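You operate a simulated robot arm through the tools that you are given. There is no shell and no other tool.

You run a simulated two-armed robot. Do the job below in one go: nothing can be reset, and whatever is moved stays where it is left.

TASK
Run the leak test, then open the bar and lift the smeared riser off.
Fine: it will leak; let the gauge fall before you free the bar latch; the riser goes on the riser mat, the other two stay seated.

The check looks at the end state, three seconds after you hand in, the way a careful person would. Anything else that was tipped, shoved, dropped, spilled or broken makes it a failure.

THE ROBOT
Two 7-joint arms with fingered hands on one trunk that stands fixed in place. Base frame: the origin is at the foot of the trunk, x ahead of it, y to its left, z up; the work surface is at about z = 0.82. Readings come in m, rad, newtons and seconds.
The left shoulder is at [0.026, 0.163, 1.14], the right one opposite. Each reaches about 1.215 m from its shoulder. Payload 4 kg a hand.
Tool frame (each hand has its own): the origin (TCP) lies between the finger pads and is the grasp point; the fingertips stand 0.036 m ahead of it; z points along the fingers, y is the line along which they close. The gripper opens to 0.124 m; its body begins 0.042 m behind the TCP. The gripper is a hand of 4 fingers: y runs from the thumb to the fingers, the wrist lies at [-0.015, -0.099, -0.189] in the tool frame.
Orientation is that of the tool frame in the base frame, as a unit quaternion [x, y, z, w]. With the fingers straight down and the wrist toward the robot, the tool's x, y and z point along [0, 1, 0], [1, 0, 0] and [0, 0, -1] of the base frame.

THE INTERFACE
- The arms move only by the tool drive_tool. It takes "left_moves", "right_moves" or both (then of equal length, played together; a hand with none holds still); each is a list of rows, each an object of numbers (a shift or turn left out is 0): "x", "y", "z": the shift along the base's x, y, z in m; "wx", "wy", "wz": the turn, a rotation vector about the base's x, y, z in rad. In form: [{"x": .., "y": .., "z": .., "wx": .., "wy": .., "wz": ..}, ...]. A call has 1 to 20 rows; each row shifts and turns the commanded pose from where the row before left it. Each row takes 0.2 s and may step no farther than 0.05 m and 0.15 rad from the row before; otherwise, the whole call is refused. Where a pose cannot be reached the arm comes as near as it can. A force on the tool above 90 N (or 10 N above the force at the start of the call, whichever is more), or a blocked arm, ends the call early, and 0.2 s more pass. In this call time passes only in rows, and 0.2 s behind the last. It gives the time, the measured TCP pose, the force on the tool (base axes), the opening and the grip force at its end, in the units of the frame above (readings bear some noise), with the torque about the TCP (base axes, N m) and any sound that the robot's microphone picked up, and new pictures: "views" is both (left out), scene, wrist or none (wrist: the cameras of the hands that moved).
- Cameras (640 x 400 px; columns grow to the right, rows downward): "scene" is now at [0.117, 0.0238, 1.3983]; the picture's right is [0.25, -0.97, -0.02], its down [-0.30, -0.06, -0.95] and it looks along [0.92, 0.25, -0.31] (base axes); focal length 214 px, centre (320, 200). "left" rides on the left gripper at [-0.075, -0.086, -0.123] in its tool frame; the picture's right is [-0.70, -0.34, 0.63], its down [0.65, -0.68, 0.35] and it looks along [0.32, 0.65, 0.69] (tool axes); focal length 275 px, centre (320, 200). "right" rides on the right gripper at [0.075, -0.086, -0.123] in its tool frame; the picture's right is [-0.70, 0.34, -0.63], its down [-0.64, -0.68, 0.35] and it looks along [-0.32, 0.65, 0.69] (tool axes); focal length 275 px, centre (320, 200). There is no depth. A picture from a camera that has moved, and an enlarged one, comes with that camera's place and axes in the base frame and with its lens.
- lift_body(by): moves the trunk up (or, below 0, down) by that many m; the arms and the scene camera ride with it, the base frame stays. It gives what a move gives, with no picture.
- move_fingers(index, middle, ring, thumb_bend, thumb_turn, hand): sets how far each is bent, from 0 (flat) to 100 (curled in); at 30 the hand is open as for a grip, at 70 the pads meet at the TCP. One left out holds its place. A second passes; each finger stops where it meets its share of the squeeze, and holds until it gets a number again. It is the only way to open and close the hand. It gives what a move gives, with no picture; readings hold the bend of each and the force on the fingers (four entries, about 0 where the hand has none), thumb and palm. thumb_turn goes from beside the hand (0) to across from the fingers (100), as for a grip.
- pan_tilt(pan, tilt): turns the head with the scene camera to pan (to the left, within 1.501 rad either way) and tilt (down, from -0.506 to 1.204), counted from straight ahead of the robot (the tilt from the chest, where the trunk bows). It gives what a move gives, and a new picture of the scene camera.
- close_up(camera, box): a new picture of the part [left, top, right, bottom] of that camera's present view, enlarged. It takes no simulated time.
- hand_in(): hands the job in; it is judged then, once.

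Nothing tells you positions but the pictures and the camera data. Unless the task says otherwise, let go and move clear before handing in.

The tools are called after "Emit:" as a command line: name --argument value ..., lists and objects as JSON in quotes. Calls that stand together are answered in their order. drive_tool: Moves the arms, as the interface text tells. Its arguments: {"type":"object","properties":{"left_moves":{"type":"array"},"right_moves":{"type":"array"},"views":{"type":"string","enum":["both","scene","wrist","none"]}},"required":[]} The other tools are called the same way: lift_body (by) moves the trunk up or down; move_fingers (index, middle, ring, thumb_bend, thumb_turn, hand) moves the fingers one by one; pan_tilt (pan, tilt) turns the head that bears the scene camera; close_up (camera, box) takes an enlarged picture of a part of a camera's view; hand_in () hands the job in.

At the start:

```text
t: 0.0
left_eef_pos: [0.7079, 0.42, 1.4644]
left_orientation: [0.707, 0.707, 0.0, 0.0]
left_force: [-0.3, 0.4, 0.8]
left_moment: [0.02, -0.01, 0.0]
left_finger_gap: 0.1238
left_grasp_force: 0.1
left_shape: jaw
left_bend: [30.0, 30.0, 30.0, 30.0, 98.0]
left_finger forces: [0.0, 0.0, 0.1, 0.0, 0.1, 0.0]
right_eef_pos: [0.8058, -0.165, 1.3997]
right_orientation: [0.707, 0.707, 0.0, 0.0]
right_force: [-0.2, 0.3, -0.1]
right_moment: [-0.01, 0.04, -0.02]
right_finger_gap: 0.1235
right_grasp_force: 0.0
right_shape: jaw
right_bend: [30.0, 30.0, 30.0, 30.0, 98.0]
right_finger forces: [0.0, 0.0, 0.0, 0.0, 0.1, 0.0]
trunk travel left (down, up): [-0.3, 0.178]
head pan, tilt (commanded): [0.258, 0.236]
```

scene: 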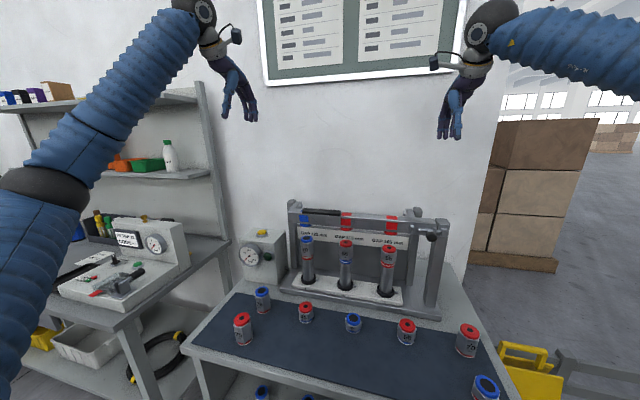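
right: 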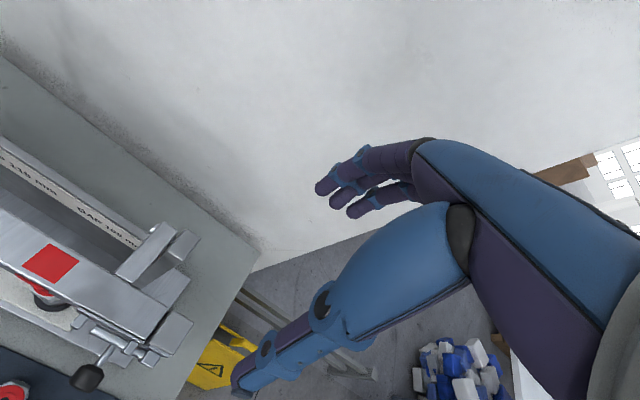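
left: 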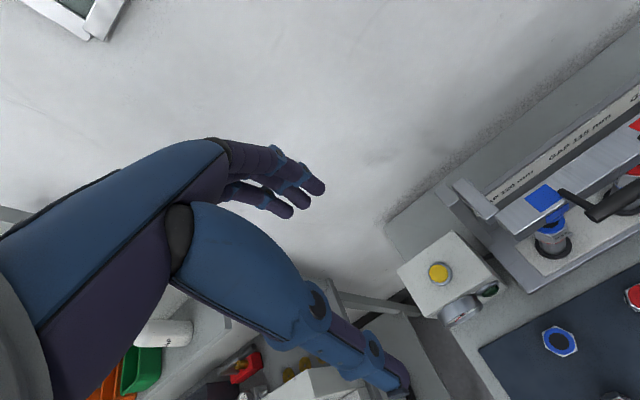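

I see a test rig with three seated risers under a clamp bar, a gauge box with a yellow button to its left, loose risers on a dark mat in front, and a side bench on the left. I'll look closer before moving anything.

Emit:
close_up --camera "scene" --box '[220, 190, 460, 340]'

Emit:
close_up --camera "scene" --box '[180, 270, 520, 400]'

Emit:
close_up --camera "scene" --box '[30, 200, 230, 320]'

Emit:
close_up --camera "scene" --box '[260, 0, 470, 90]'

Emit:
close_up --camera "left" --box '[380, 80, 640, 400]'

Emit:
close_up --camera "right" --box '[0, 130, 260, 400]'

```text
2.67 times, centred on (340, 265) of scene
camera zoom: at [0.117, 0.0238, 1.3983], right [0.25, -0.97, -0.02], down [-0.3, -0.06, -0.95], along [0.92, 0.25, -0.31], focal length 572 px, centre (267, 27)
```

zoom: 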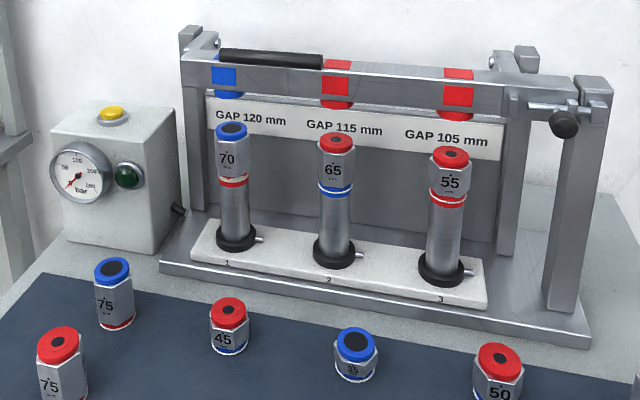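

```text
1.88 times, centred on (350, 335) of scene
camera zoom: at [0.117, 0.0238, 1.3983], right [0.25, -0.97, -0.02], down [-0.3, -0.06, -0.95], along [0.92, 0.25, -0.31], focal length 404 px, centre (264, -54)
```

zoom: 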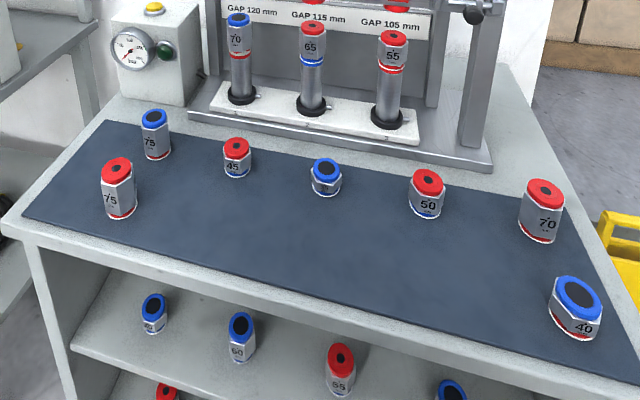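

```text
3.20 times, centred on (130, 260) of scene
camera zoom: at [0.117, 0.0238, 1.3983], right [0.25, -0.97, -0.02], down [-0.3, -0.06, -0.95], along [0.92, 0.25, -0.31], focal length 686 px, centre (928, 8)
```

zoom: 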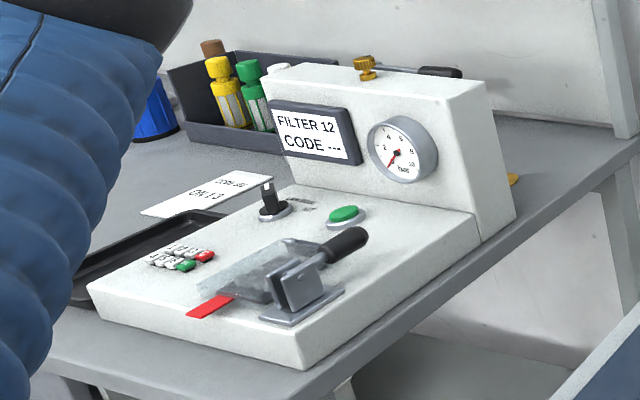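

```text
3.05 times, centred on (365, 45) of scene
camera zoom: at [0.117, 0.0238, 1.3983], right [0.25, -0.97, -0.02], down [-0.3, -0.06, -0.95], along [0.92, 0.25, -0.31], focal length 654 px, centre (183, 672)
```

zoom: 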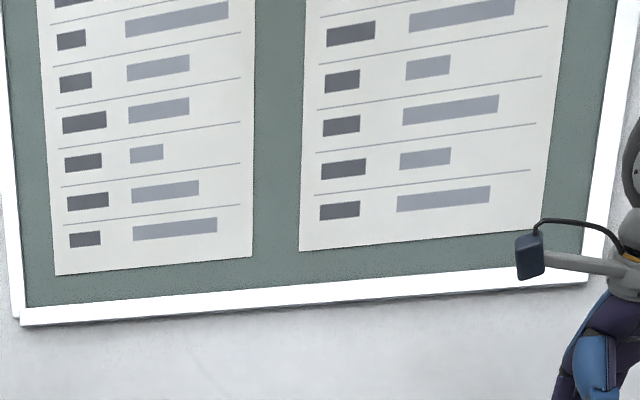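

```text
1.25 times, centred on (510, 240) of left
camera zoom: at [0.6231, 0.3447, 1.5879], right [-0.34, -0.7, -0.63], down [-0.68, 0.65, -0.35], along [0.65, 0.32, -0.69], focal length 344 px, centre (82, 150)
```

zoom: 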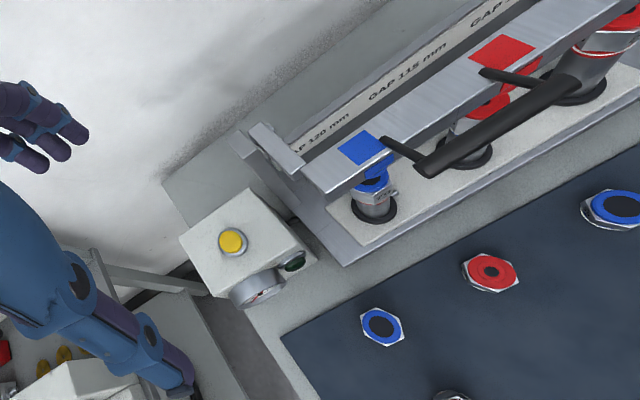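

```text
1.48 times, centred on (130, 265) of right
camera zoom: at [0.7195, -0.0893, 1.5237], right [0.34, -0.7, 0.63], down [-0.68, -0.64, -0.35], along [0.65, -0.32, -0.69], focal length 408 px, centre (602, 104)
```

zoom: 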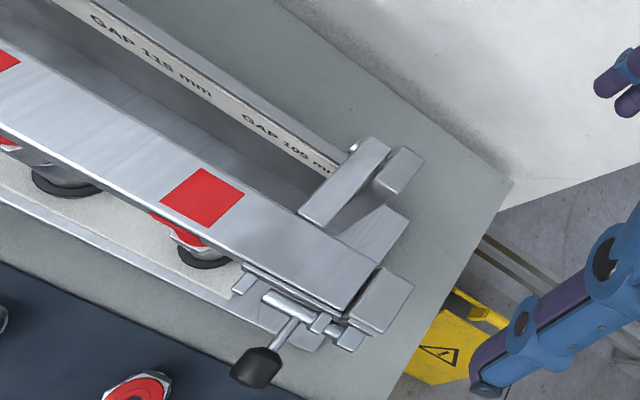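

The rig's three seated risers read 70, 65 and 55, and the bar latch with its black knob is at the right end. I'll zoom in on each riser, the latch, the handle and the gauge.

Emit:
close_up --camera "scene" --box '[290, 225, 330, 300]'

Emit:
close_up --camera "scene" --box '[325, 230, 365, 305]'

Emit:
close_up --camera "scene" --box '[365, 235, 410, 305]'

Emit:
close_up --camera "scene" --box '[390, 195, 460, 255]'

Emit:
close_up --camera "scene" --box '[280, 195, 370, 250]'

Emit:
close_up --camera "scene" --box '[230, 220, 300, 300]'

Emit:
pan_tilt --pan 0.0 --tilt 0.6

```text
5.33 times, centred on (310, 262) of scene
camera zoom: at [0.117, 0.0238, 1.3983], right [0.25, -0.97, -0.02], down [-0.3, -0.06, -0.95], along [0.92, 0.25, -0.31], focal length 1144 px, centre (373, -133)
```

zoom: 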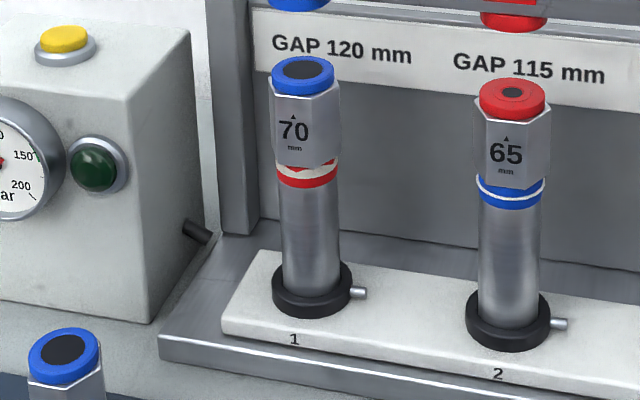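

```text
5.33 times, centred on (345, 268) of scene
camera zoom: at [0.117, 0.0238, 1.3983], right [0.25, -0.97, -0.02], down [-0.3, -0.06, -0.95], along [0.92, 0.25, -0.31], focal length 1144 px, centre (187, -160)
```

zoom: 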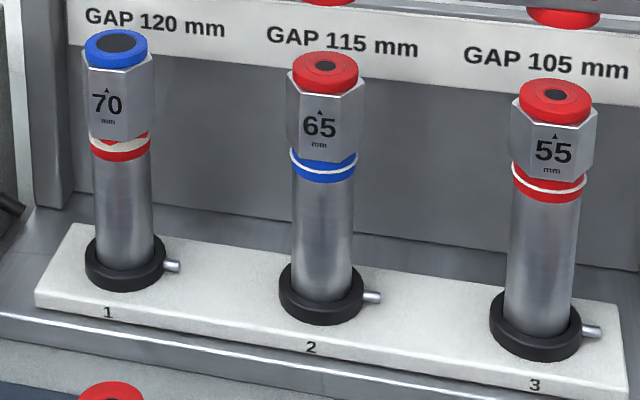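

```text
5.71 times, centred on (388, 270) of scene
camera zoom: at [0.117, 0.0238, 1.3983], right [0.25, -0.97, -0.02], down [-0.3, -0.06, -0.95], along [0.92, 0.25, -0.31], focal length 1226 px, centre (-66, -200)
```

zoom: 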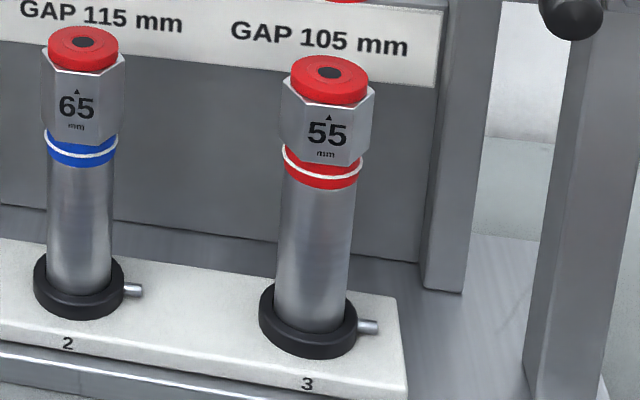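

```text
6.67 times, centred on (425, 225) of scene
camera zoom: at [0.117, 0.0238, 1.3983], right [0.25, -0.97, -0.02], down [-0.3, -0.06, -0.95], along [0.92, 0.25, -0.31], focal length 1430 px, centre (-380, 33)
```

zoom: 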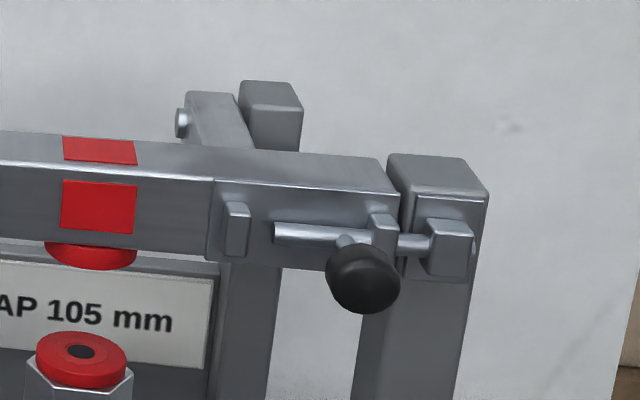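

```text
7.11 times, centred on (325, 222) of scene
camera zoom: at [0.117, 0.0238, 1.3983], right [0.25, -0.97, -0.02], down [-0.3, -0.06, -0.95], along [0.92, 0.25, -0.31], focal length 1525 px, centre (284, 40)
```

zoom: 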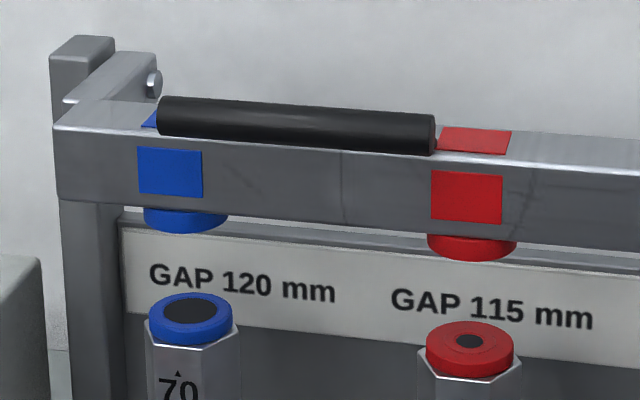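

```text
5.00 times, centred on (265, 260) of scene
camera zoom: at [0.117, 0.0238, 1.3983], right [0.25, -0.97, -0.02], down [-0.3, -0.06, -0.95], along [0.92, 0.25, -0.31], focal length 1072 px, centre (595, -100)
```

zoom: 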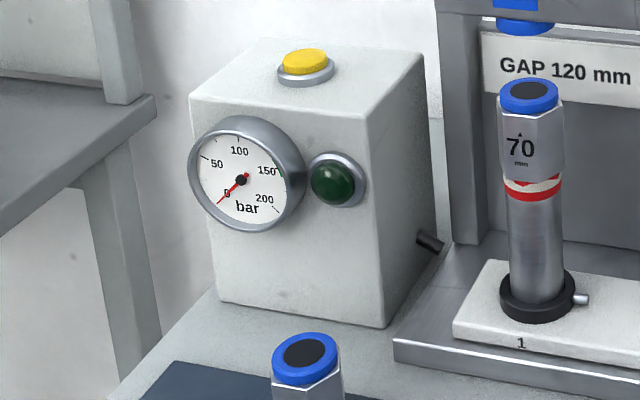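

```text
t: 0.8
left_eef_pos: [0.7088, 0.4193, 1.463]
left_orientation: [0.707, 0.707, 0.0, 0.0]
left_force: [0.2, 0.0, -0.7]
left_moment: [-0.03, 0.0, 0.02]
left_finger_gap: 0.1236
left_grasp_force: 0.1
left_shape: jaw
left_bend: [30.0, 30.0, 30.0, 30.0, 98.0]
left_finger forces: [0.0, 0.1, 0.0, 0.0, 0.0, 0.0]
right_eef_pos: [0.8064, -0.1638, 1.4006]
right_orientation: [0.708, 0.707, 0.0, 0.0]
right_force: [-0.8, 0.2, -0.7]
right_moment: [0.03, -0.01, -0.01]
right_finger_gap: 0.1237
right_grasp_force: 0.1
right_shape: jaw
right_bend: [30.0, 30.0, 30.0, 30.0, 98.0]
right_finger forces: [0.0, 0.0, 0.1, 0.0, 0.0, 0.0]
trunk travel left (down, up): [-0.3, 0.178]
head pan, tilt (commanded): [0.0, 0.6]
camera scene: at [0.1125, 0.0, 1.3651], right [0.0, -1.0, 0.0], down [-0.63, 0.0, -0.78], along [0.78, 0.0, -0.63], focal length 214 px, centre (320, 200)
```

scene: 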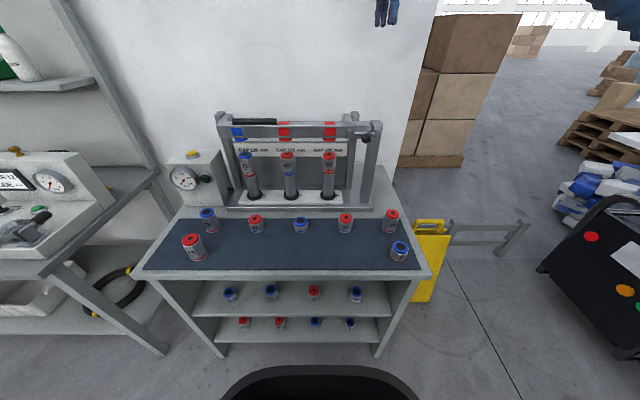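

The seal area below riser 1 looks different (a broad, uneven white band) from the neat white rings at 2 and 3. I'll zoom tighter to check which one is truly smeared.

Emit:
close_up --camera "scene" --box '[232, 145, 264, 165]'

Emit:
close_up --camera "scene" --box '[235, 165, 263, 185]'

Emit:
close_up --camera "scene" --box '[272, 147, 308, 182]'

Emit:
close_up --camera "scene" --box '[312, 147, 348, 182]'

Emit:
close_up --camera "scene" --box '[140, 195, 440, 280]'

Emit:
close_up --camera "scene" --box '[160, 100, 400, 220]'

```text
16.00 times, centred on (248, 155) of scene
camera zoom: at [0.1125, 0.0, 1.3651], right [0.0, -1.0, 0.0], down [-0.63, 0.0, -0.78], along [0.78, 0.0, -0.63], focal length 3432 px, centre (1472, 920)
```

zoom: 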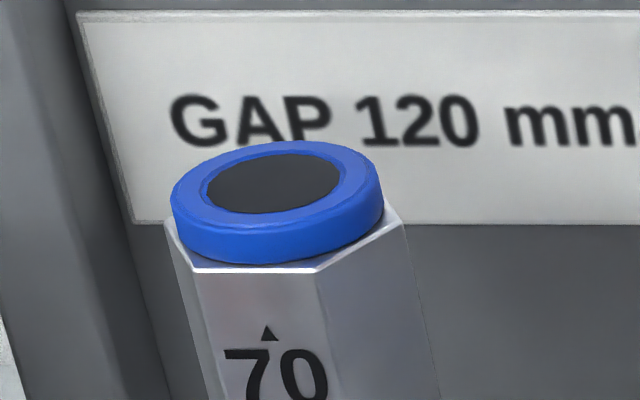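

```text
16.00 times, centred on (249, 175) of scene
camera zoom: at [0.1125, 0.0, 1.3651], right [0.0, -1.0, 0.0], down [-0.63, 0.0, -0.78], along [0.78, 0.0, -0.63], focal length 3432 px, centre (1456, 600)
```

zoom: 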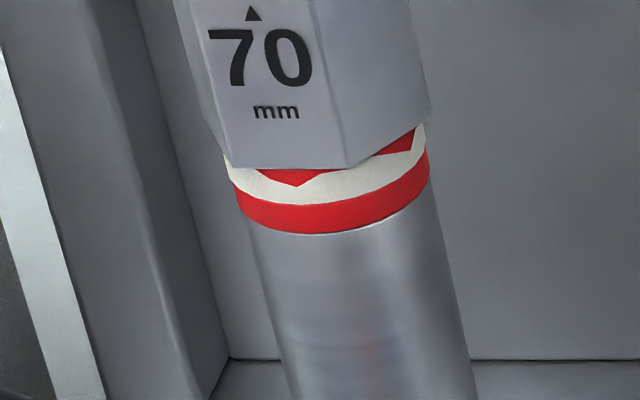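

```text
11.43 times, centred on (290, 164) of scene
camera zoom: at [0.1125, 0.0, 1.3651], right [0.0, -1.0, 0.0], down [-0.63, 0.0, -0.78], along [0.78, 0.0, -0.63], focal length 2451 px, centre (663, 606)
```

zoom: 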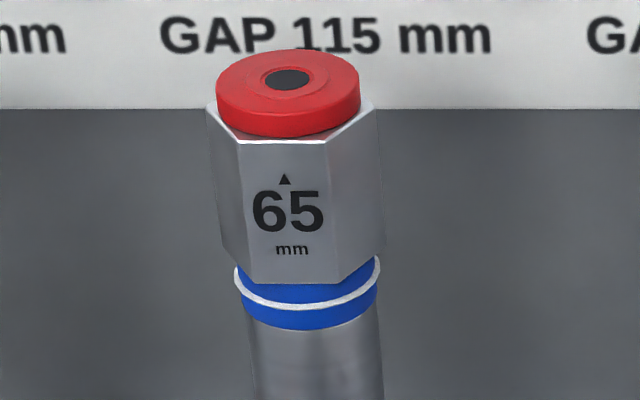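

```text
11.43 times, centred on (330, 164) of scene
camera zoom: at [0.1125, 0.0, 1.3651], right [0.0, -1.0, 0.0], down [-0.63, 0.0, -0.78], along [0.78, 0.0, -0.63], focal length 2451 px, centre (206, 606)
```

zoom: 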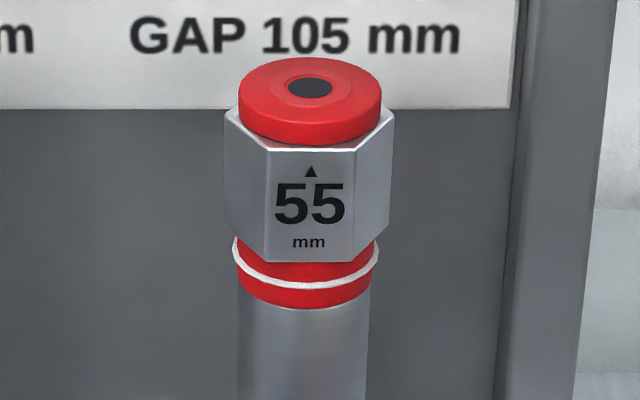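

```text
2.13 times, centred on (290, 238) of scene
camera zoom: at [0.1125, 0.0, 1.3651], right [0.0, -1.0, 0.0], down [-0.63, 0.0, -0.78], along [0.78, 0.0, -0.63], focal length 458 px, centre (384, 120)
```

zoom: 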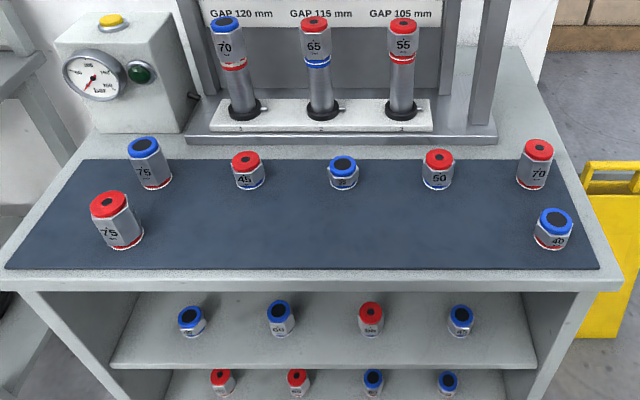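

```text
2.67 times, centred on (280, 160) of scene
camera zoom: at [0.1125, 0.0, 1.3651], right [0.0, -1.0, 0.0], down [-0.63, 0.0, -0.78], along [0.78, 0.0, -0.63], focal length 572 px, centre (427, 307)
```

zoom: 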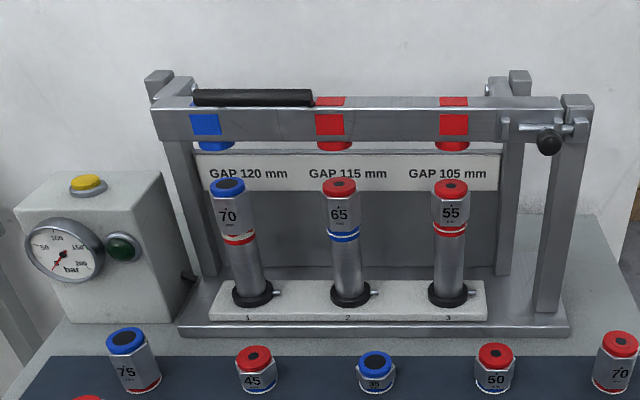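

Station 1's riser (70) has a wide, ragged white seal, while 2 and 3 have thin neat rings, so station 1 looks like the smeared one. I'll look around the room for any other mats or details before I start.

Emit:
pan_tilt --pan 0.75 --tilt 0.5

Emit:
pan_tilt --pan 0.2 --tilt 0.5

Emit:
close_up --camera "scene" --box '[180, 120, 440, 290]'

Emit:
close_up --camera "right" --box '[0, 200, 260, 400]'

Emit:
close_up --camera "left" --box '[420, 120, 640, 300]'

```text
t: 1.9
left_eef_pos: [0.7086, 0.4204, 1.4646]
left_orientation: [0.707, 0.707, 0.0, -0.001]
left_force: [-0.3, -0.5, 0.2]
left_moment: [-0.01, -0.01, -0.03]
left_finger_gap: 0.1237
left_grasp_force: 0.1
left_shape: jaw
left_bend: [30.0, 30.0, 30.0, 30.0, 98.0]
left_finger forces: [0.1, 0.0, 0.0, 0.0, 0.0, 0.1]
right_eef_pos: [0.8062, -0.1642, 1.4009]
right_orientation: [0.708, 0.707, 0.0, 0.0]
right_force: [0.1, -0.3, 0.6]
right_moment: [-0.03, 0.01, 0.01]
right_finger_gap: 0.1236
right_grasp_force: 0.0
right_shape: jaw
right_bend: [30.0, 30.0, 30.0, 30.0, 98.0]
right_finger forces: [0.0, 0.0, 0.0, 0.0, 0.1, 0.0]
trunk travel left (down, up): [-0.3, 0.178]
head pan, tilt (commanded): [0.75, 0.499]
camera scene: at [0.0915, 0.062, 1.3758], right [0.68, -0.73, -0.05], down [-0.42, -0.33, -0.85], along [0.6, 0.6, -0.53], focal length 214 px, centre (320, 200)
```

scene: 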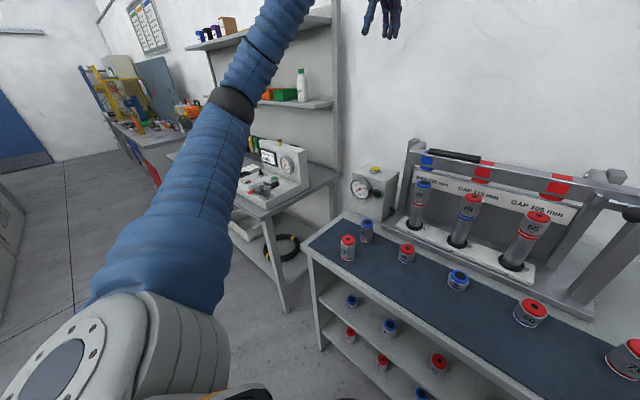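

```text
t: 2.9
left_eef_pos: [0.7083, 0.4201, 1.4634]
left_orientation: [0.707, 0.707, 0.0, 0.0]
left_force: [0.3, 0.5, 0.8]
left_moment: [0.0, 0.0, 0.01]
left_finger_gap: 0.1239
left_grasp_force: 0.1
left_shape: jaw
left_bend: [30.0, 30.0, 30.0, 30.0, 98.0]
left_finger forces: [0.1, 0.0, 0.1, 0.0, 0.0, 0.0]
right_eef_pos: [0.8052, -0.1639, 1.4004]
right_orientation: [0.707, 0.707, 0.0, 0.001]
right_force: [-0.8, 0.8, 0.1]
right_moment: [0.0, 0.03, -0.01]
right_finger_gap: 0.1237
right_grasp_force: 0.1
right_shape: jaw
right_bend: [30.0, 30.0, 30.0, 30.0, 98.0]
right_finger forces: [0.0, 0.0, 0.0, 0.0, 0.1, 0.0]
trunk travel left (down, up): [-0.3, 0.178]
head pan, tilt (commanded): [0.201, 0.499]
camera scene: at [0.114, 0.0182, 1.374], right [0.2, -0.98, -0.02], down [-0.54, -0.1, -0.84], along [0.82, 0.18, -0.54], focal length 214 px, centre (320, 200)
```

scene: 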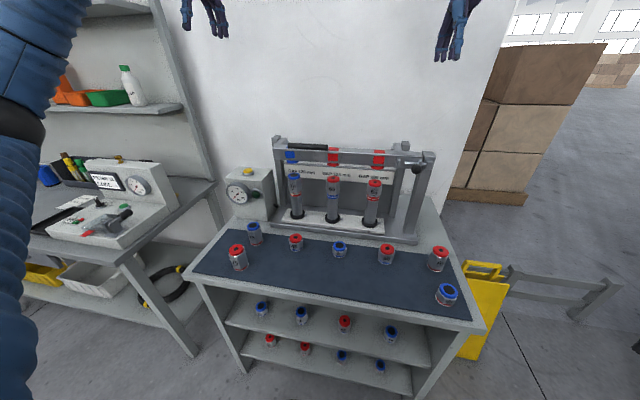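

```text
2.35 times, centred on (310, 205) of scene
camera zoom: at [0.114, 0.0182, 1.374], right [0.2, -0.98, -0.02], down [-0.54, -0.1, -0.84], along [0.82, 0.18, -0.54], focal length 505 px, centre (344, 188)
```

zoom: 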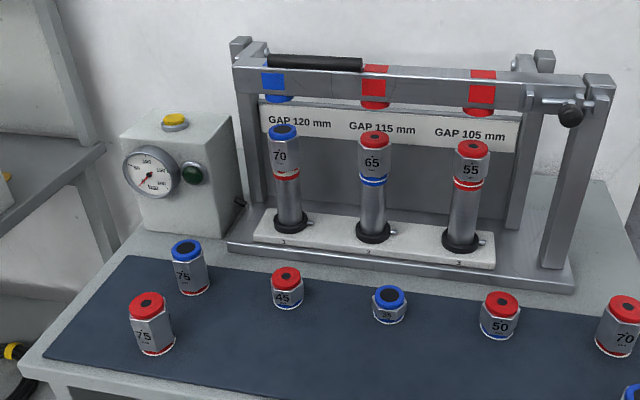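

```text
2.00 times, centred on (130, 300) of right
camera zoom: at [0.7195, -0.0893, 1.5237], right [0.34, -0.7, 0.63], down [-0.68, -0.64, -0.35], along [0.65, -0.32, -0.69], focal length 551 px, centre (700, 0)
```

zoom: 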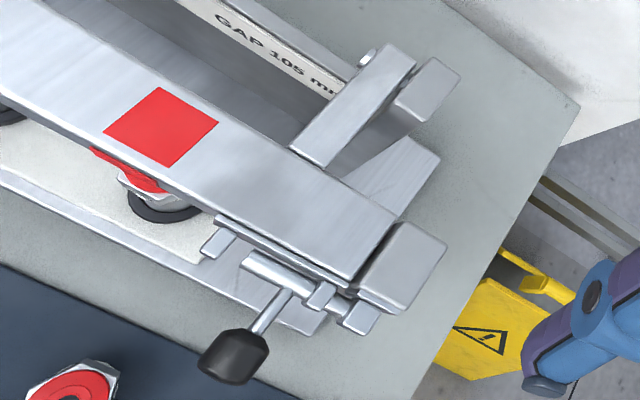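

```text
2.22 times, centred on (530, 210) of left
camera zoom: at [0.6231, 0.3447, 1.5879], right [-0.34, -0.7, -0.63], down [-0.68, 0.65, -0.35], along [0.65, 0.32, -0.69], focal length 612 px, centre (-147, 178)
```

zoom: 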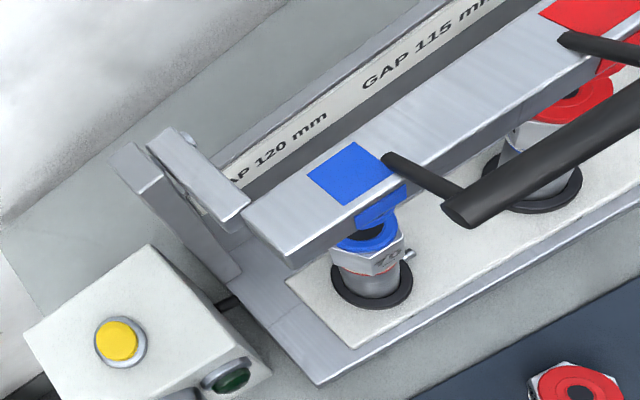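

The only mat in view is the dark one on the rig table, with plenty of free space at its front middle. I place the yellow button near (0.80, 0.445, 1.02), the knob near (0.697, −0.129, 1.12), the bar's pivot axis near x 0.855, z 1.12, and the handle near (0.71, 0.12–0.24, 1.16). I'll shape the left hand into a single-finger pointer for the button.

Emit:
move_fingers --hand "left" --index 100 --middle 65 --ring 100 --thumb_bend 60

Emit:
drive_tool --left_moves '[{"x": 0.02, "z": -0.04}, {"x": 0.02, "z": -0.04}, {"x": 0.02, "z": -0.04}, {"x": 0.02, "y": 0.01, "z": -0.04}, {"x": 0.01, "y": 0.015, "z": -0.04}]' --views "both"

```text
t: 3.9
left_eef_pos: [0.7089, 0.4186, 1.4638]
left_orientation: [0.707, 0.707, 0.0, 0.0]
left_force: [0.6, 0.4, 0.6]
left_moment: [0.01, 0.0, 0.01]
left_finger_gap: 0.0111
left_grasp_force: 0.0
left_shape: fingers
left_bend: [76.0, 65.0, 100.0, 59.0, 97.0]
left_finger forces: [0.1, 0.0, 0.0, 0.0, 0.0, 0.0]
right_eef_pos: [0.8044, -0.1644, 1.3998]
right_orientation: [0.708, 0.707, 0.0, 0.0]
right_force: [0.7, -0.5, -0.6]
right_moment: [0.03, 0.02, -0.03]
right_finger_gap: 0.1237
right_grasp_force: 0.0
right_shape: jaw
right_bend: [30.0, 30.0, 30.0, 30.0, 98.0]
right_finger forces: [0.0, 0.1, 0.0, 0.0, 0.0, 0.0]
trunk travel left (down, up): [-0.3, 0.178]
head pan, tilt (commanded): [0.201, 0.499]
```

```text
t: 5.1
left_eef_pos: [0.7974, 0.4439, 1.2634]
left_orientation: [0.707, 0.707, 0.0, 0.001]
left_force: [-0.9, 0.2, -0.2]
left_moment: [-0.04, -0.03, -0.03]
left_finger_gap: 0.0109
left_grasp_force: 0.0
left_shape: fingers
left_bend: [76.0, 65.0, 100.0, 59.0, 97.0]
left_finger forces: [0.0, 0.1, 0.0, 0.1, 0.1, 0.0]
right_eef_pos: [0.8056, -0.1637, 1.4004]
right_orientation: [0.707, 0.707, 0.0, 0.001]
right_force: [0.3, -0.8, -0.6]
right_moment: [-0.01, -0.02, -0.01]
right_finger_gap: 0.1237
right_grasp_force: 0.0
right_shape: jaw
right_bend: [30.0, 30.0, 30.0, 30.0, 98.0]
right_finger forces: [0.0, 0.0, 0.0, 0.0, 0.1, 0.1]
trunk travel left (down, up): [-0.3, 0.178]
head pan, tilt (commanded): [0.201, 0.499]
camera scene: at [0.1144, 0.019, 1.3739], right [0.2, -0.98, -0.01], down [-0.54, -0.1, -0.84], along [0.82, 0.17, -0.54], focal length 214 px, centre (320, 200)
camera left: at [0.7127, 0.3699, 1.3884], right [-0.34, -0.7, -0.63], down [-0.68, 0.64, -0.35], along [0.65, 0.31, -0.69], focal length 275 px, centre (320, 200)
```

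scene: 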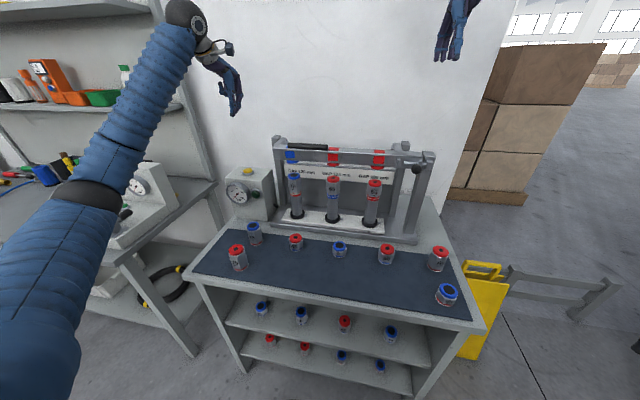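
left: 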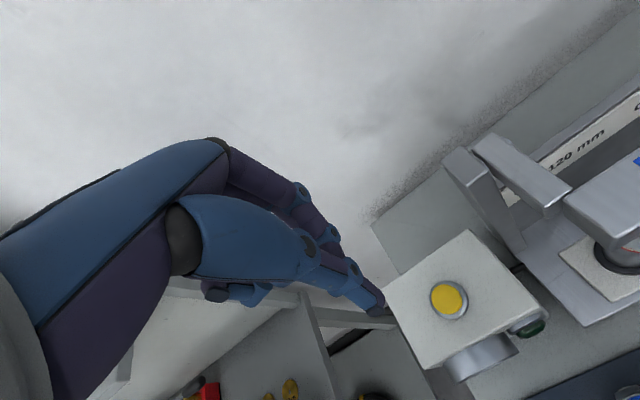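

The left hand is now above the gauge box, and I need to see exactly which fingertip is lowest. I'll enlarge the wrist and scene views of the hand.

Emit:
close_up --camera "left" --box '[170, 130, 490, 350]'

Emit:
close_up --camera "scene" --box '[190, 30, 290, 220]'

Emit:
close_up --camera "scene" --box '[200, 50, 260, 130]'

```text
1.82 times, centred on (330, 240) of left
camera zoom: at [0.7127, 0.3699, 1.3884], right [-0.34, -0.7, -0.63], down [-0.68, 0.64, -0.35], along [0.65, 0.31, -0.69], focal length 500 px, centre (302, 127)
```

zoom: 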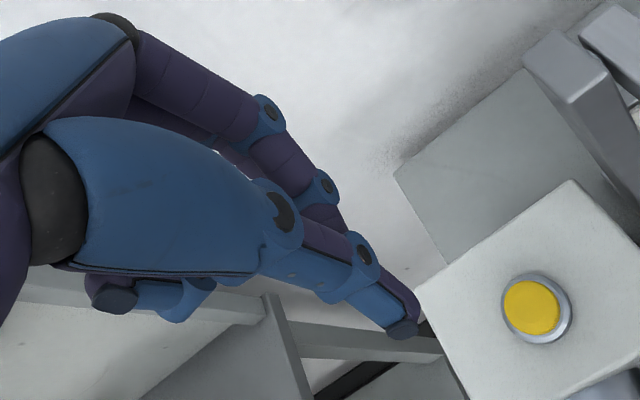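

```text
2.11 times, centred on (240, 125) of scene
camera zoom: at [0.1144, 0.019, 1.3739], right [0.2, -0.98, -0.01], down [-0.54, -0.1, -0.84], along [0.82, 0.17, -0.54], focal length 452 px, centre (488, 358)
```

zoom: 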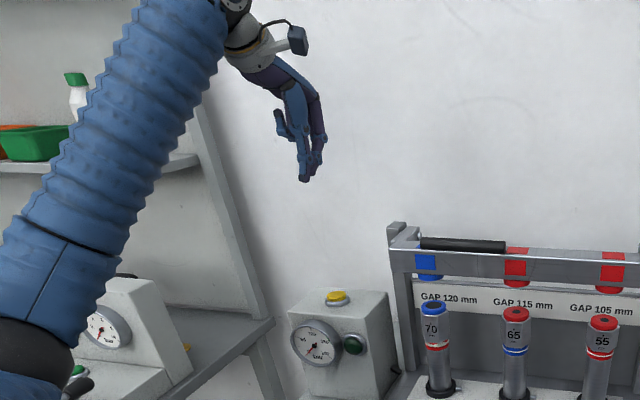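

```text
5.00 times, centred on (230, 90) of scene
camera zoom: at [0.1144, 0.019, 1.3739], right [0.2, -0.98, -0.01], down [-0.54, -0.1, -0.84], along [0.82, 0.17, -0.54], focal length 1072 px, centre (770, 750)
```

zoom: 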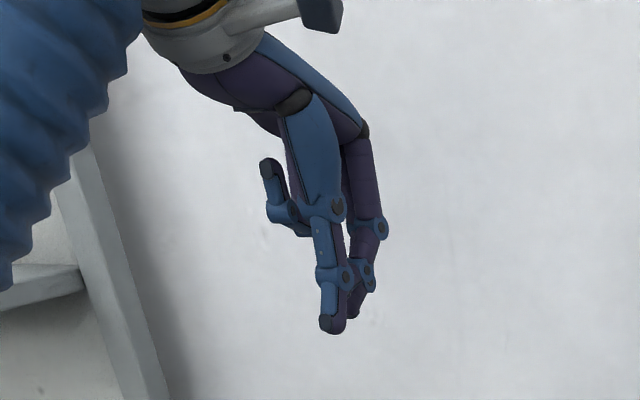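

The thumb tip is currently lowest, roughly 3 cm in front of and below the TCP. I'll close all the digits into a compact pinch so that the tips sit together over the button.

Emit:
move_fingers --hand "left" --index 70 --middle 70 --ring 70 --thumb_bend 70

Emit:
drive_tool --left_moves '[{"z": -0.03}, {"z": -0.03}, {"z": -0.03}]' --views "both"

Emit:
close_up --camera "left" --box '[170, 130, 490, 350]'

Emit:
close_up --camera "scene" --box '[200, 80, 290, 220]'

```text
t: 6.1
left_eef_pos: [0.7979, 0.444, 1.2659]
left_orientation: [0.707, 0.707, 0.001, 0.0]
left_force: [-0.5, -0.2, 0.2]
left_moment: [0.0, -0.01, -0.02]
left_finger_gap: 0.0009
left_grasp_force: 0.1
left_shape: fingers
left_bend: [70.0, 70.0, 70.0, 70.0, 97.0]
left_finger forces: [0.0, 0.1, 0.0, 0.1, 0.0, 0.0]
right_eef_pos: [0.8057, -0.1652, 1.3997]
right_orientation: [0.707, 0.707, 0.0, 0.0]
right_force: [0.1, -0.3, -1.0]
right_moment: [0.02, -0.03, -0.02]
right_finger_gap: 0.1237
right_grasp_force: 0.1
right_shape: jaw
right_bend: [30.0, 30.0, 30.0, 30.0, 98.0]
right_finger forces: [0.1, 0.1, 0.0, 0.0, 0.0, 0.1]
trunk travel left (down, up): [-0.3, 0.178]
head pan, tilt (commanded): [0.201, 0.499]
```

```text
t: 6.9
left_eef_pos: [0.7986, 0.4448, 1.1751]
left_orientation: [0.707, 0.707, 0.0, 0.001]
left_force: [0.1, 0.1, 0.2]
left_moment: [0.0, 0.0, -0.02]
left_finger_gap: 0.001
left_grasp_force: 0.0
left_shape: fingers
left_bend: [70.0, 70.0, 70.0, 70.0, 97.0]
left_finger forces: [0.0, 0.0, 0.0, 0.0, 0.0, 0.0]
right_eef_pos: [0.8052, -0.1641, 1.4002]
right_orientation: [0.707, 0.707, 0.0, 0.0]
right_force: [0.7, -0.6, -0.8]
right_moment: [-0.03, 0.04, 0.04]
right_finger_gap: 0.1235
right_grasp_force: 0.1
right_shape: jaw
right_bend: [30.0, 30.0, 30.0, 30.0, 98.0]
right_finger forces: [0.0, 0.0, 0.0, 0.0, 0.0, 0.0]
trunk travel left (down, up): [-0.3, 0.178]
head pan, tilt (commanded): [0.201, 0.499]
camera scene: at [0.1145, 0.0187, 1.3739], right [0.2, -0.98, -0.01], down [-0.54, -0.1, -0.84], along [0.82, 0.17, -0.54], focal length 214 px, centre (320, 200)
camera left: at [0.7138, 0.3696, 1.2983], right [-0.34, -0.7, -0.63], down [-0.68, 0.64, -0.35], along [0.65, 0.32, -0.69], focal length 275 px, centre (320, 200)
```

scene: 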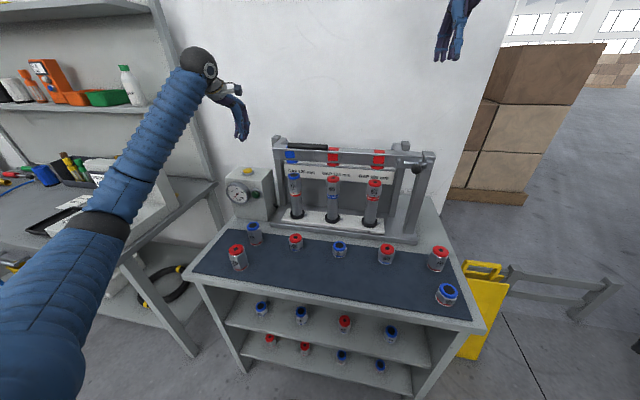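
left: 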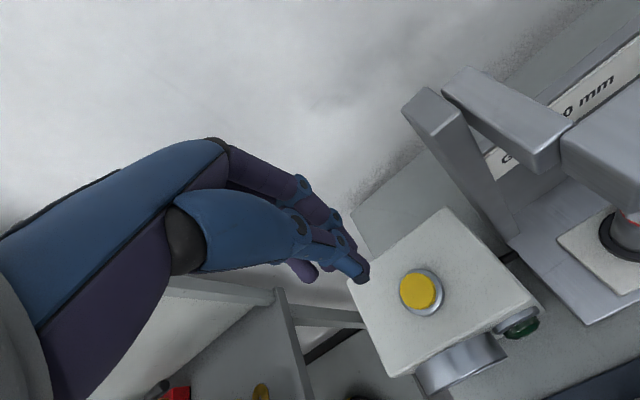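

```text
1.82 times, centred on (330, 240) of left
camera zoom: at [0.7138, 0.3696, 1.2983], right [-0.34, -0.7, -0.63], down [-0.68, 0.64, -0.35], along [0.65, 0.32, -0.69], focal length 500 px, centre (302, 127)
```

zoom: 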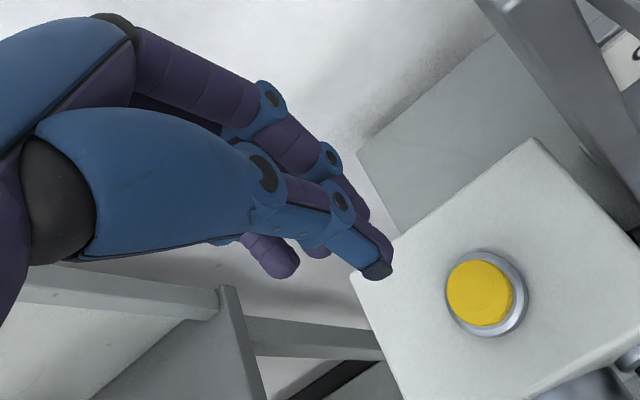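

```text
2.86 times, centred on (245, 150) of scene
camera zoom: at [0.1145, 0.0187, 1.3739], right [0.2, -0.98, -0.01], down [-0.54, -0.1, -0.84], along [0.82, 0.17, -0.54], focal length 613 px, centre (534, 343)
```

zoom: 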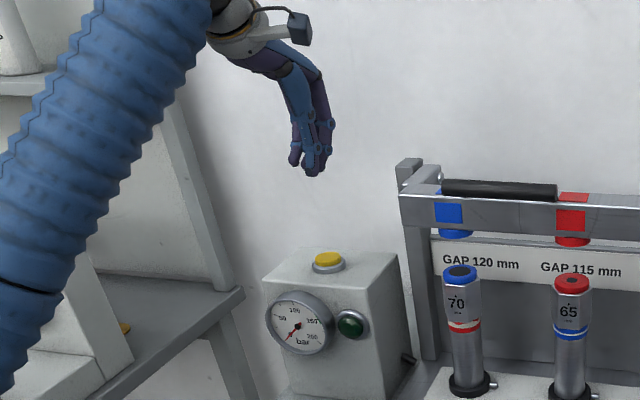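

The pinched tips are about 1.5 cm short of the button centre and 12.7 cm above it. I'll correct that offset, then go down most of the way.

Emit:
drive_tool --left_moves '[{"x": 0.01, "y": 0.005, "z": -0.03}, {"z": -0.03}, {"z": -0.03}, {"z": -0.015}]' --views "both"

Emit:
close_up --camera "left" --box '[250, 180, 490, 350]'

Emit:
close_up --camera "scene" --box '[220, 120, 290, 220]'

```text
t: 7.9
left_eef_pos: [0.8086, 0.4486, 1.0696]
left_orientation: [0.707, 0.707, 0.0, 0.0]
left_force: [-0.6, -0.4, 0.3]
left_moment: [0.02, 0.0, 0.02]
left_finger_gap: 0.0012
left_grasp_force: 0.0
left_shape: fingers
left_bend: [70.0, 70.0, 70.0, 70.0, 97.0]
left_finger forces: [0.0, 0.0, 0.0, 0.1, 0.0, 0.1]
right_eef_pos: [0.8064, -0.1647, 1.4014]
right_orientation: [0.707, 0.707, 0.0, 0.0]
right_force: [0.6, 0.0, 0.5]
right_moment: [0.0, 0.01, -0.02]
right_finger_gap: 0.1238
right_grasp_force: 0.0
right_shape: jaw
right_bend: [30.0, 30.0, 30.0, 30.0, 98.0]
right_finger forces: [0.0, 0.0, 0.0, 0.1, 0.0, 0.0]
trunk travel left (down, up): [-0.3, 0.178]
head pan, tilt (commanded): [0.201, 0.499]
camera scene: at [0.1142, 0.0182, 1.374], right [0.2, -0.98, -0.02], down [-0.54, -0.1, -0.84], along [0.82, 0.17, -0.54], focal length 214 px, centre (320, 200)
camera left: at [0.7228, 0.3741, 1.1931], right [-0.34, -0.7, -0.63], down [-0.68, 0.65, -0.35], along [0.65, 0.31, -0.69], focal length 275 px, centre (320, 200)
```

scene: 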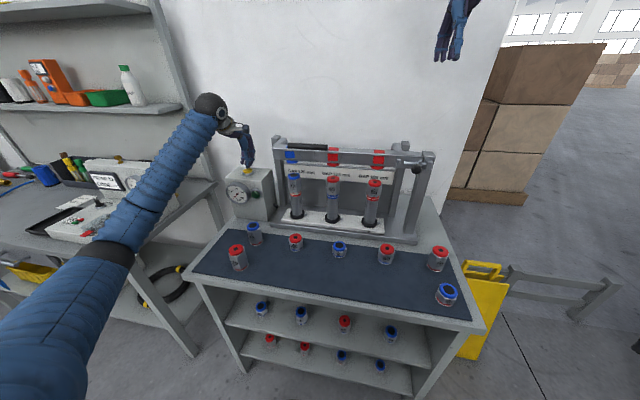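
left: 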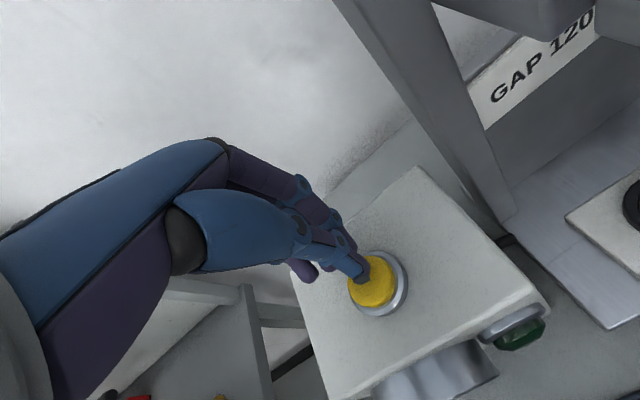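

```text
2.35 times, centred on (370, 265) of left
camera zoom: at [0.7228, 0.3741, 1.1931], right [-0.34, -0.7, -0.63], down [-0.68, 0.65, -0.35], along [0.65, 0.31, -0.69], focal length 648 px, centre (202, 47)
```

zoom: 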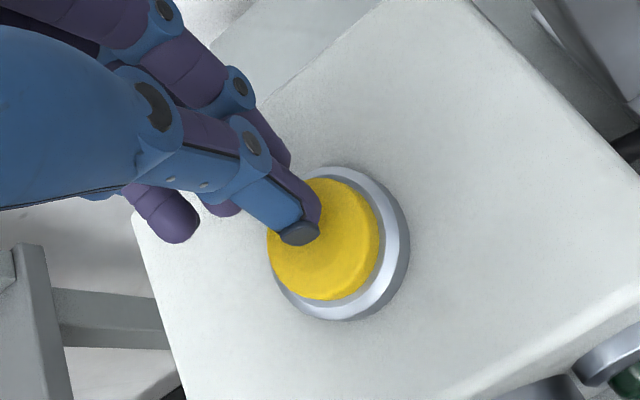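

```text
4.00 times, centred on (255, 170) of scene
camera zoom: at [0.1142, 0.0182, 1.374], right [0.2, -0.98, -0.02], down [-0.54, -0.1, -0.84], along [0.82, 0.17, -0.54], focal length 858 px, centre (580, 320)
```

zoom: 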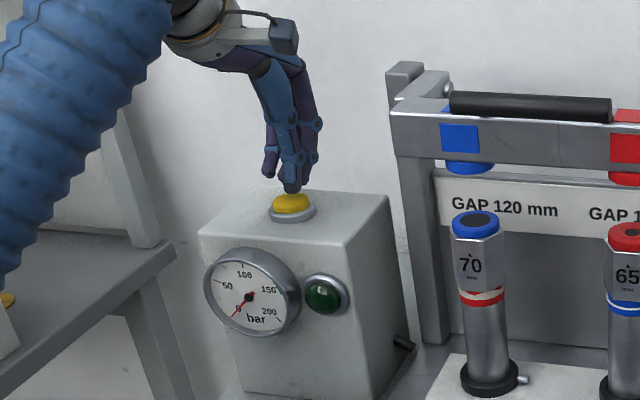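

The tip is right above the yellow button, and the gauge reads 0. I'll press down slowly in small steps.

Emit:
drive_tool --left_moves '[{"z": -0.006}, {"z": -0.006}, {"z": -0.006}, {"z": -0.005}]' --views "none"

Emit:
close_up --camera "scene" --box '[220, 150, 290, 220]'

Emit:
close_up --camera "scene" --box '[220, 120, 440, 250]'

```text
t: 8.9
left_eef_pos: [0.8062, 0.4467, 1.0537]
left_orientation: [0.707, 0.707, 0.005, 0.004]
left_force: [8.4, 3.7, 50.7]
left_moment: [-0.1, -0.13, 0.0]
left_finger_gap: 0.0001
left_grasp_force: 27.2
left_shape: fingers
left_bend: [71.0, 70.0, 70.0, 70.0, 98.0]
left_finger forces: [21.5, 3.6, 0.0, 0.0, 29.1, 0.0]
right_eef_pos: [0.8004, -0.1665, 1.4037]
right_orientation: [0.708, 0.707, 0.002, 0.0]
right_force: [0.7, 0.1, -0.6]
right_moment: [0.0, 0.0, -0.01]
right_finger_gap: 0.124
right_grasp_force: 0.0
right_shape: jaw
right_bend: [30.0, 30.0, 30.0, 30.0, 98.0]
right_finger forces: [0.1, 0.0, 0.0, 0.0, 0.0, 0.1]
trunk travel left (down, up): [-0.3, 0.178]
head pan, tilt (commanded): [0.201, 0.499]
heard: click
```

```text
5.71 times, centred on (255, 185) of scene
camera zoom: at [0.1103, 0.0161, 1.3752], right [0.2, -0.98, -0.02], down [-0.53, -0.09, -0.84], along [0.82, 0.18, -0.54], focal length 1226 px, centre (691, 286)
```

zoom: 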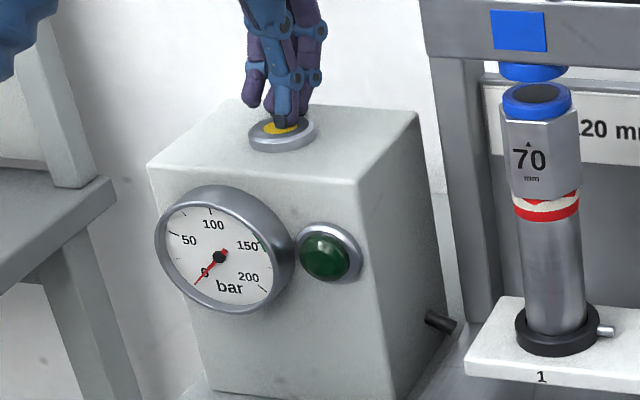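

```text
2.91 times, centred on (330, 185) of scene
camera zoom: at [0.1103, 0.0161, 1.3752], right [0.2, -0.98, -0.02], down [-0.53, -0.09, -0.84], along [0.82, 0.18, -0.54], focal length 624 px, centre (291, 244)
```

zoom: 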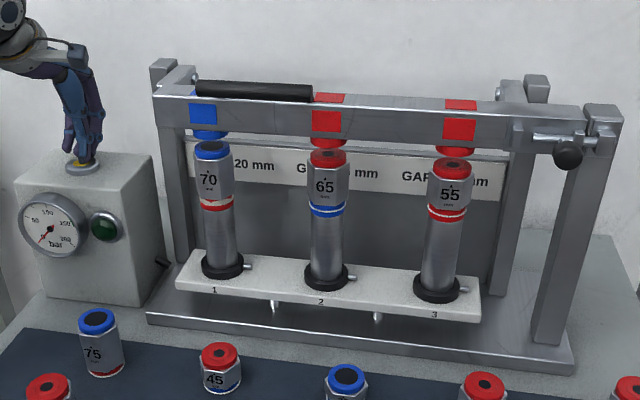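

The button clicked and the white platen with the risers is lifting toward the bar. I'll take the hand off the button and watch the gauge.

Emit:
drive_tool --left_moves '[{"z": 0.02}, {"z": 0.03}, {"z": 0.04}]' --views "none"

Emit:
close_up --camera "scene" --box '[220, 120, 440, 250]'

Emit:
close_up --camera "scene" --box '[220, 165, 280, 215]'

```text
t: 9.7
left_eef_pos: [0.8082, 0.4506, 1.1357]
left_orientation: [0.707, 0.707, -0.001, -0.001]
left_force: [0.5, 0.0, -0.8]
left_moment: [0.02, -0.01, -0.01]
left_finger_gap: 0.0009
left_grasp_force: 0.1
left_shape: fingers
left_bend: [70.0, 70.0, 70.0, 70.0, 98.0]
left_finger forces: [0.1, 0.0, 0.0, 0.1, 0.1, 0.0]
right_eef_pos: [0.8057, -0.1657, 1.3991]
right_orientation: [0.707, 0.707, 0.0, 0.0]
right_force: [0.7, -0.2, -1.0]
right_moment: [0.0, -0.01, 0.01]
right_finger_gap: 0.1236
right_grasp_force: 0.2
right_shape: jaw
right_bend: [30.0, 30.0, 30.0, 30.0, 98.0]
right_finger forces: [0.1, 0.0, 0.0, 0.0, 0.1, 0.1]
trunk travel left (down, up): [-0.3, 0.178]
head pan, tilt (commanded): [0.201, 0.499]
```

```text
2.91 times, centred on (330, 185) of scene
camera zoom: at [0.1141, 0.0177, 1.374], right [0.2, -0.98, -0.02], down [-0.54, -0.1, -0.84], along [0.82, 0.18, -0.54], focal length 624 px, centre (291, 244)
```

zoom: 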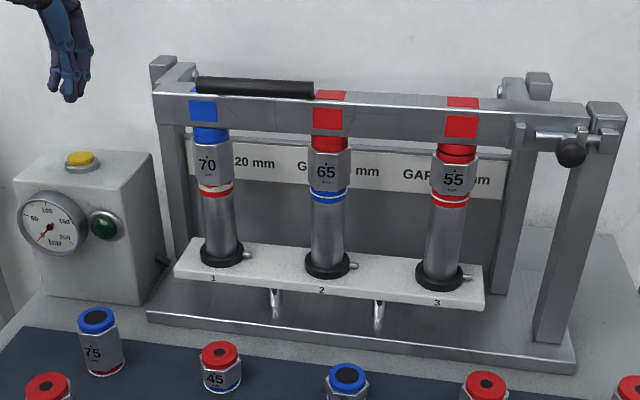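

```text
8.00 times, centred on (250, 190) of scene
camera zoom: at [0.1141, 0.0177, 1.374], right [0.2, -0.98, -0.02], down [-0.54, -0.1, -0.84], along [0.82, 0.18, -0.54], focal length 1716 px, centre (880, 280)
```

zoom: 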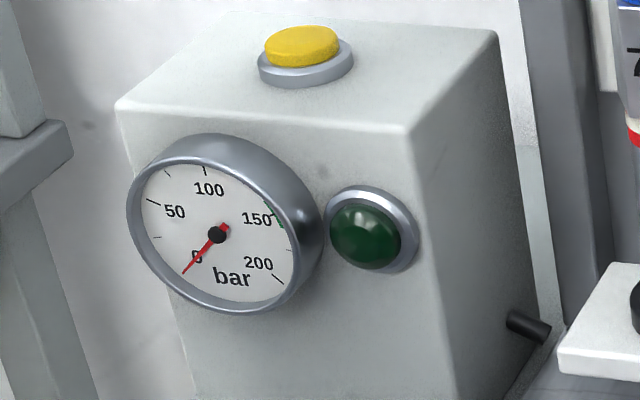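

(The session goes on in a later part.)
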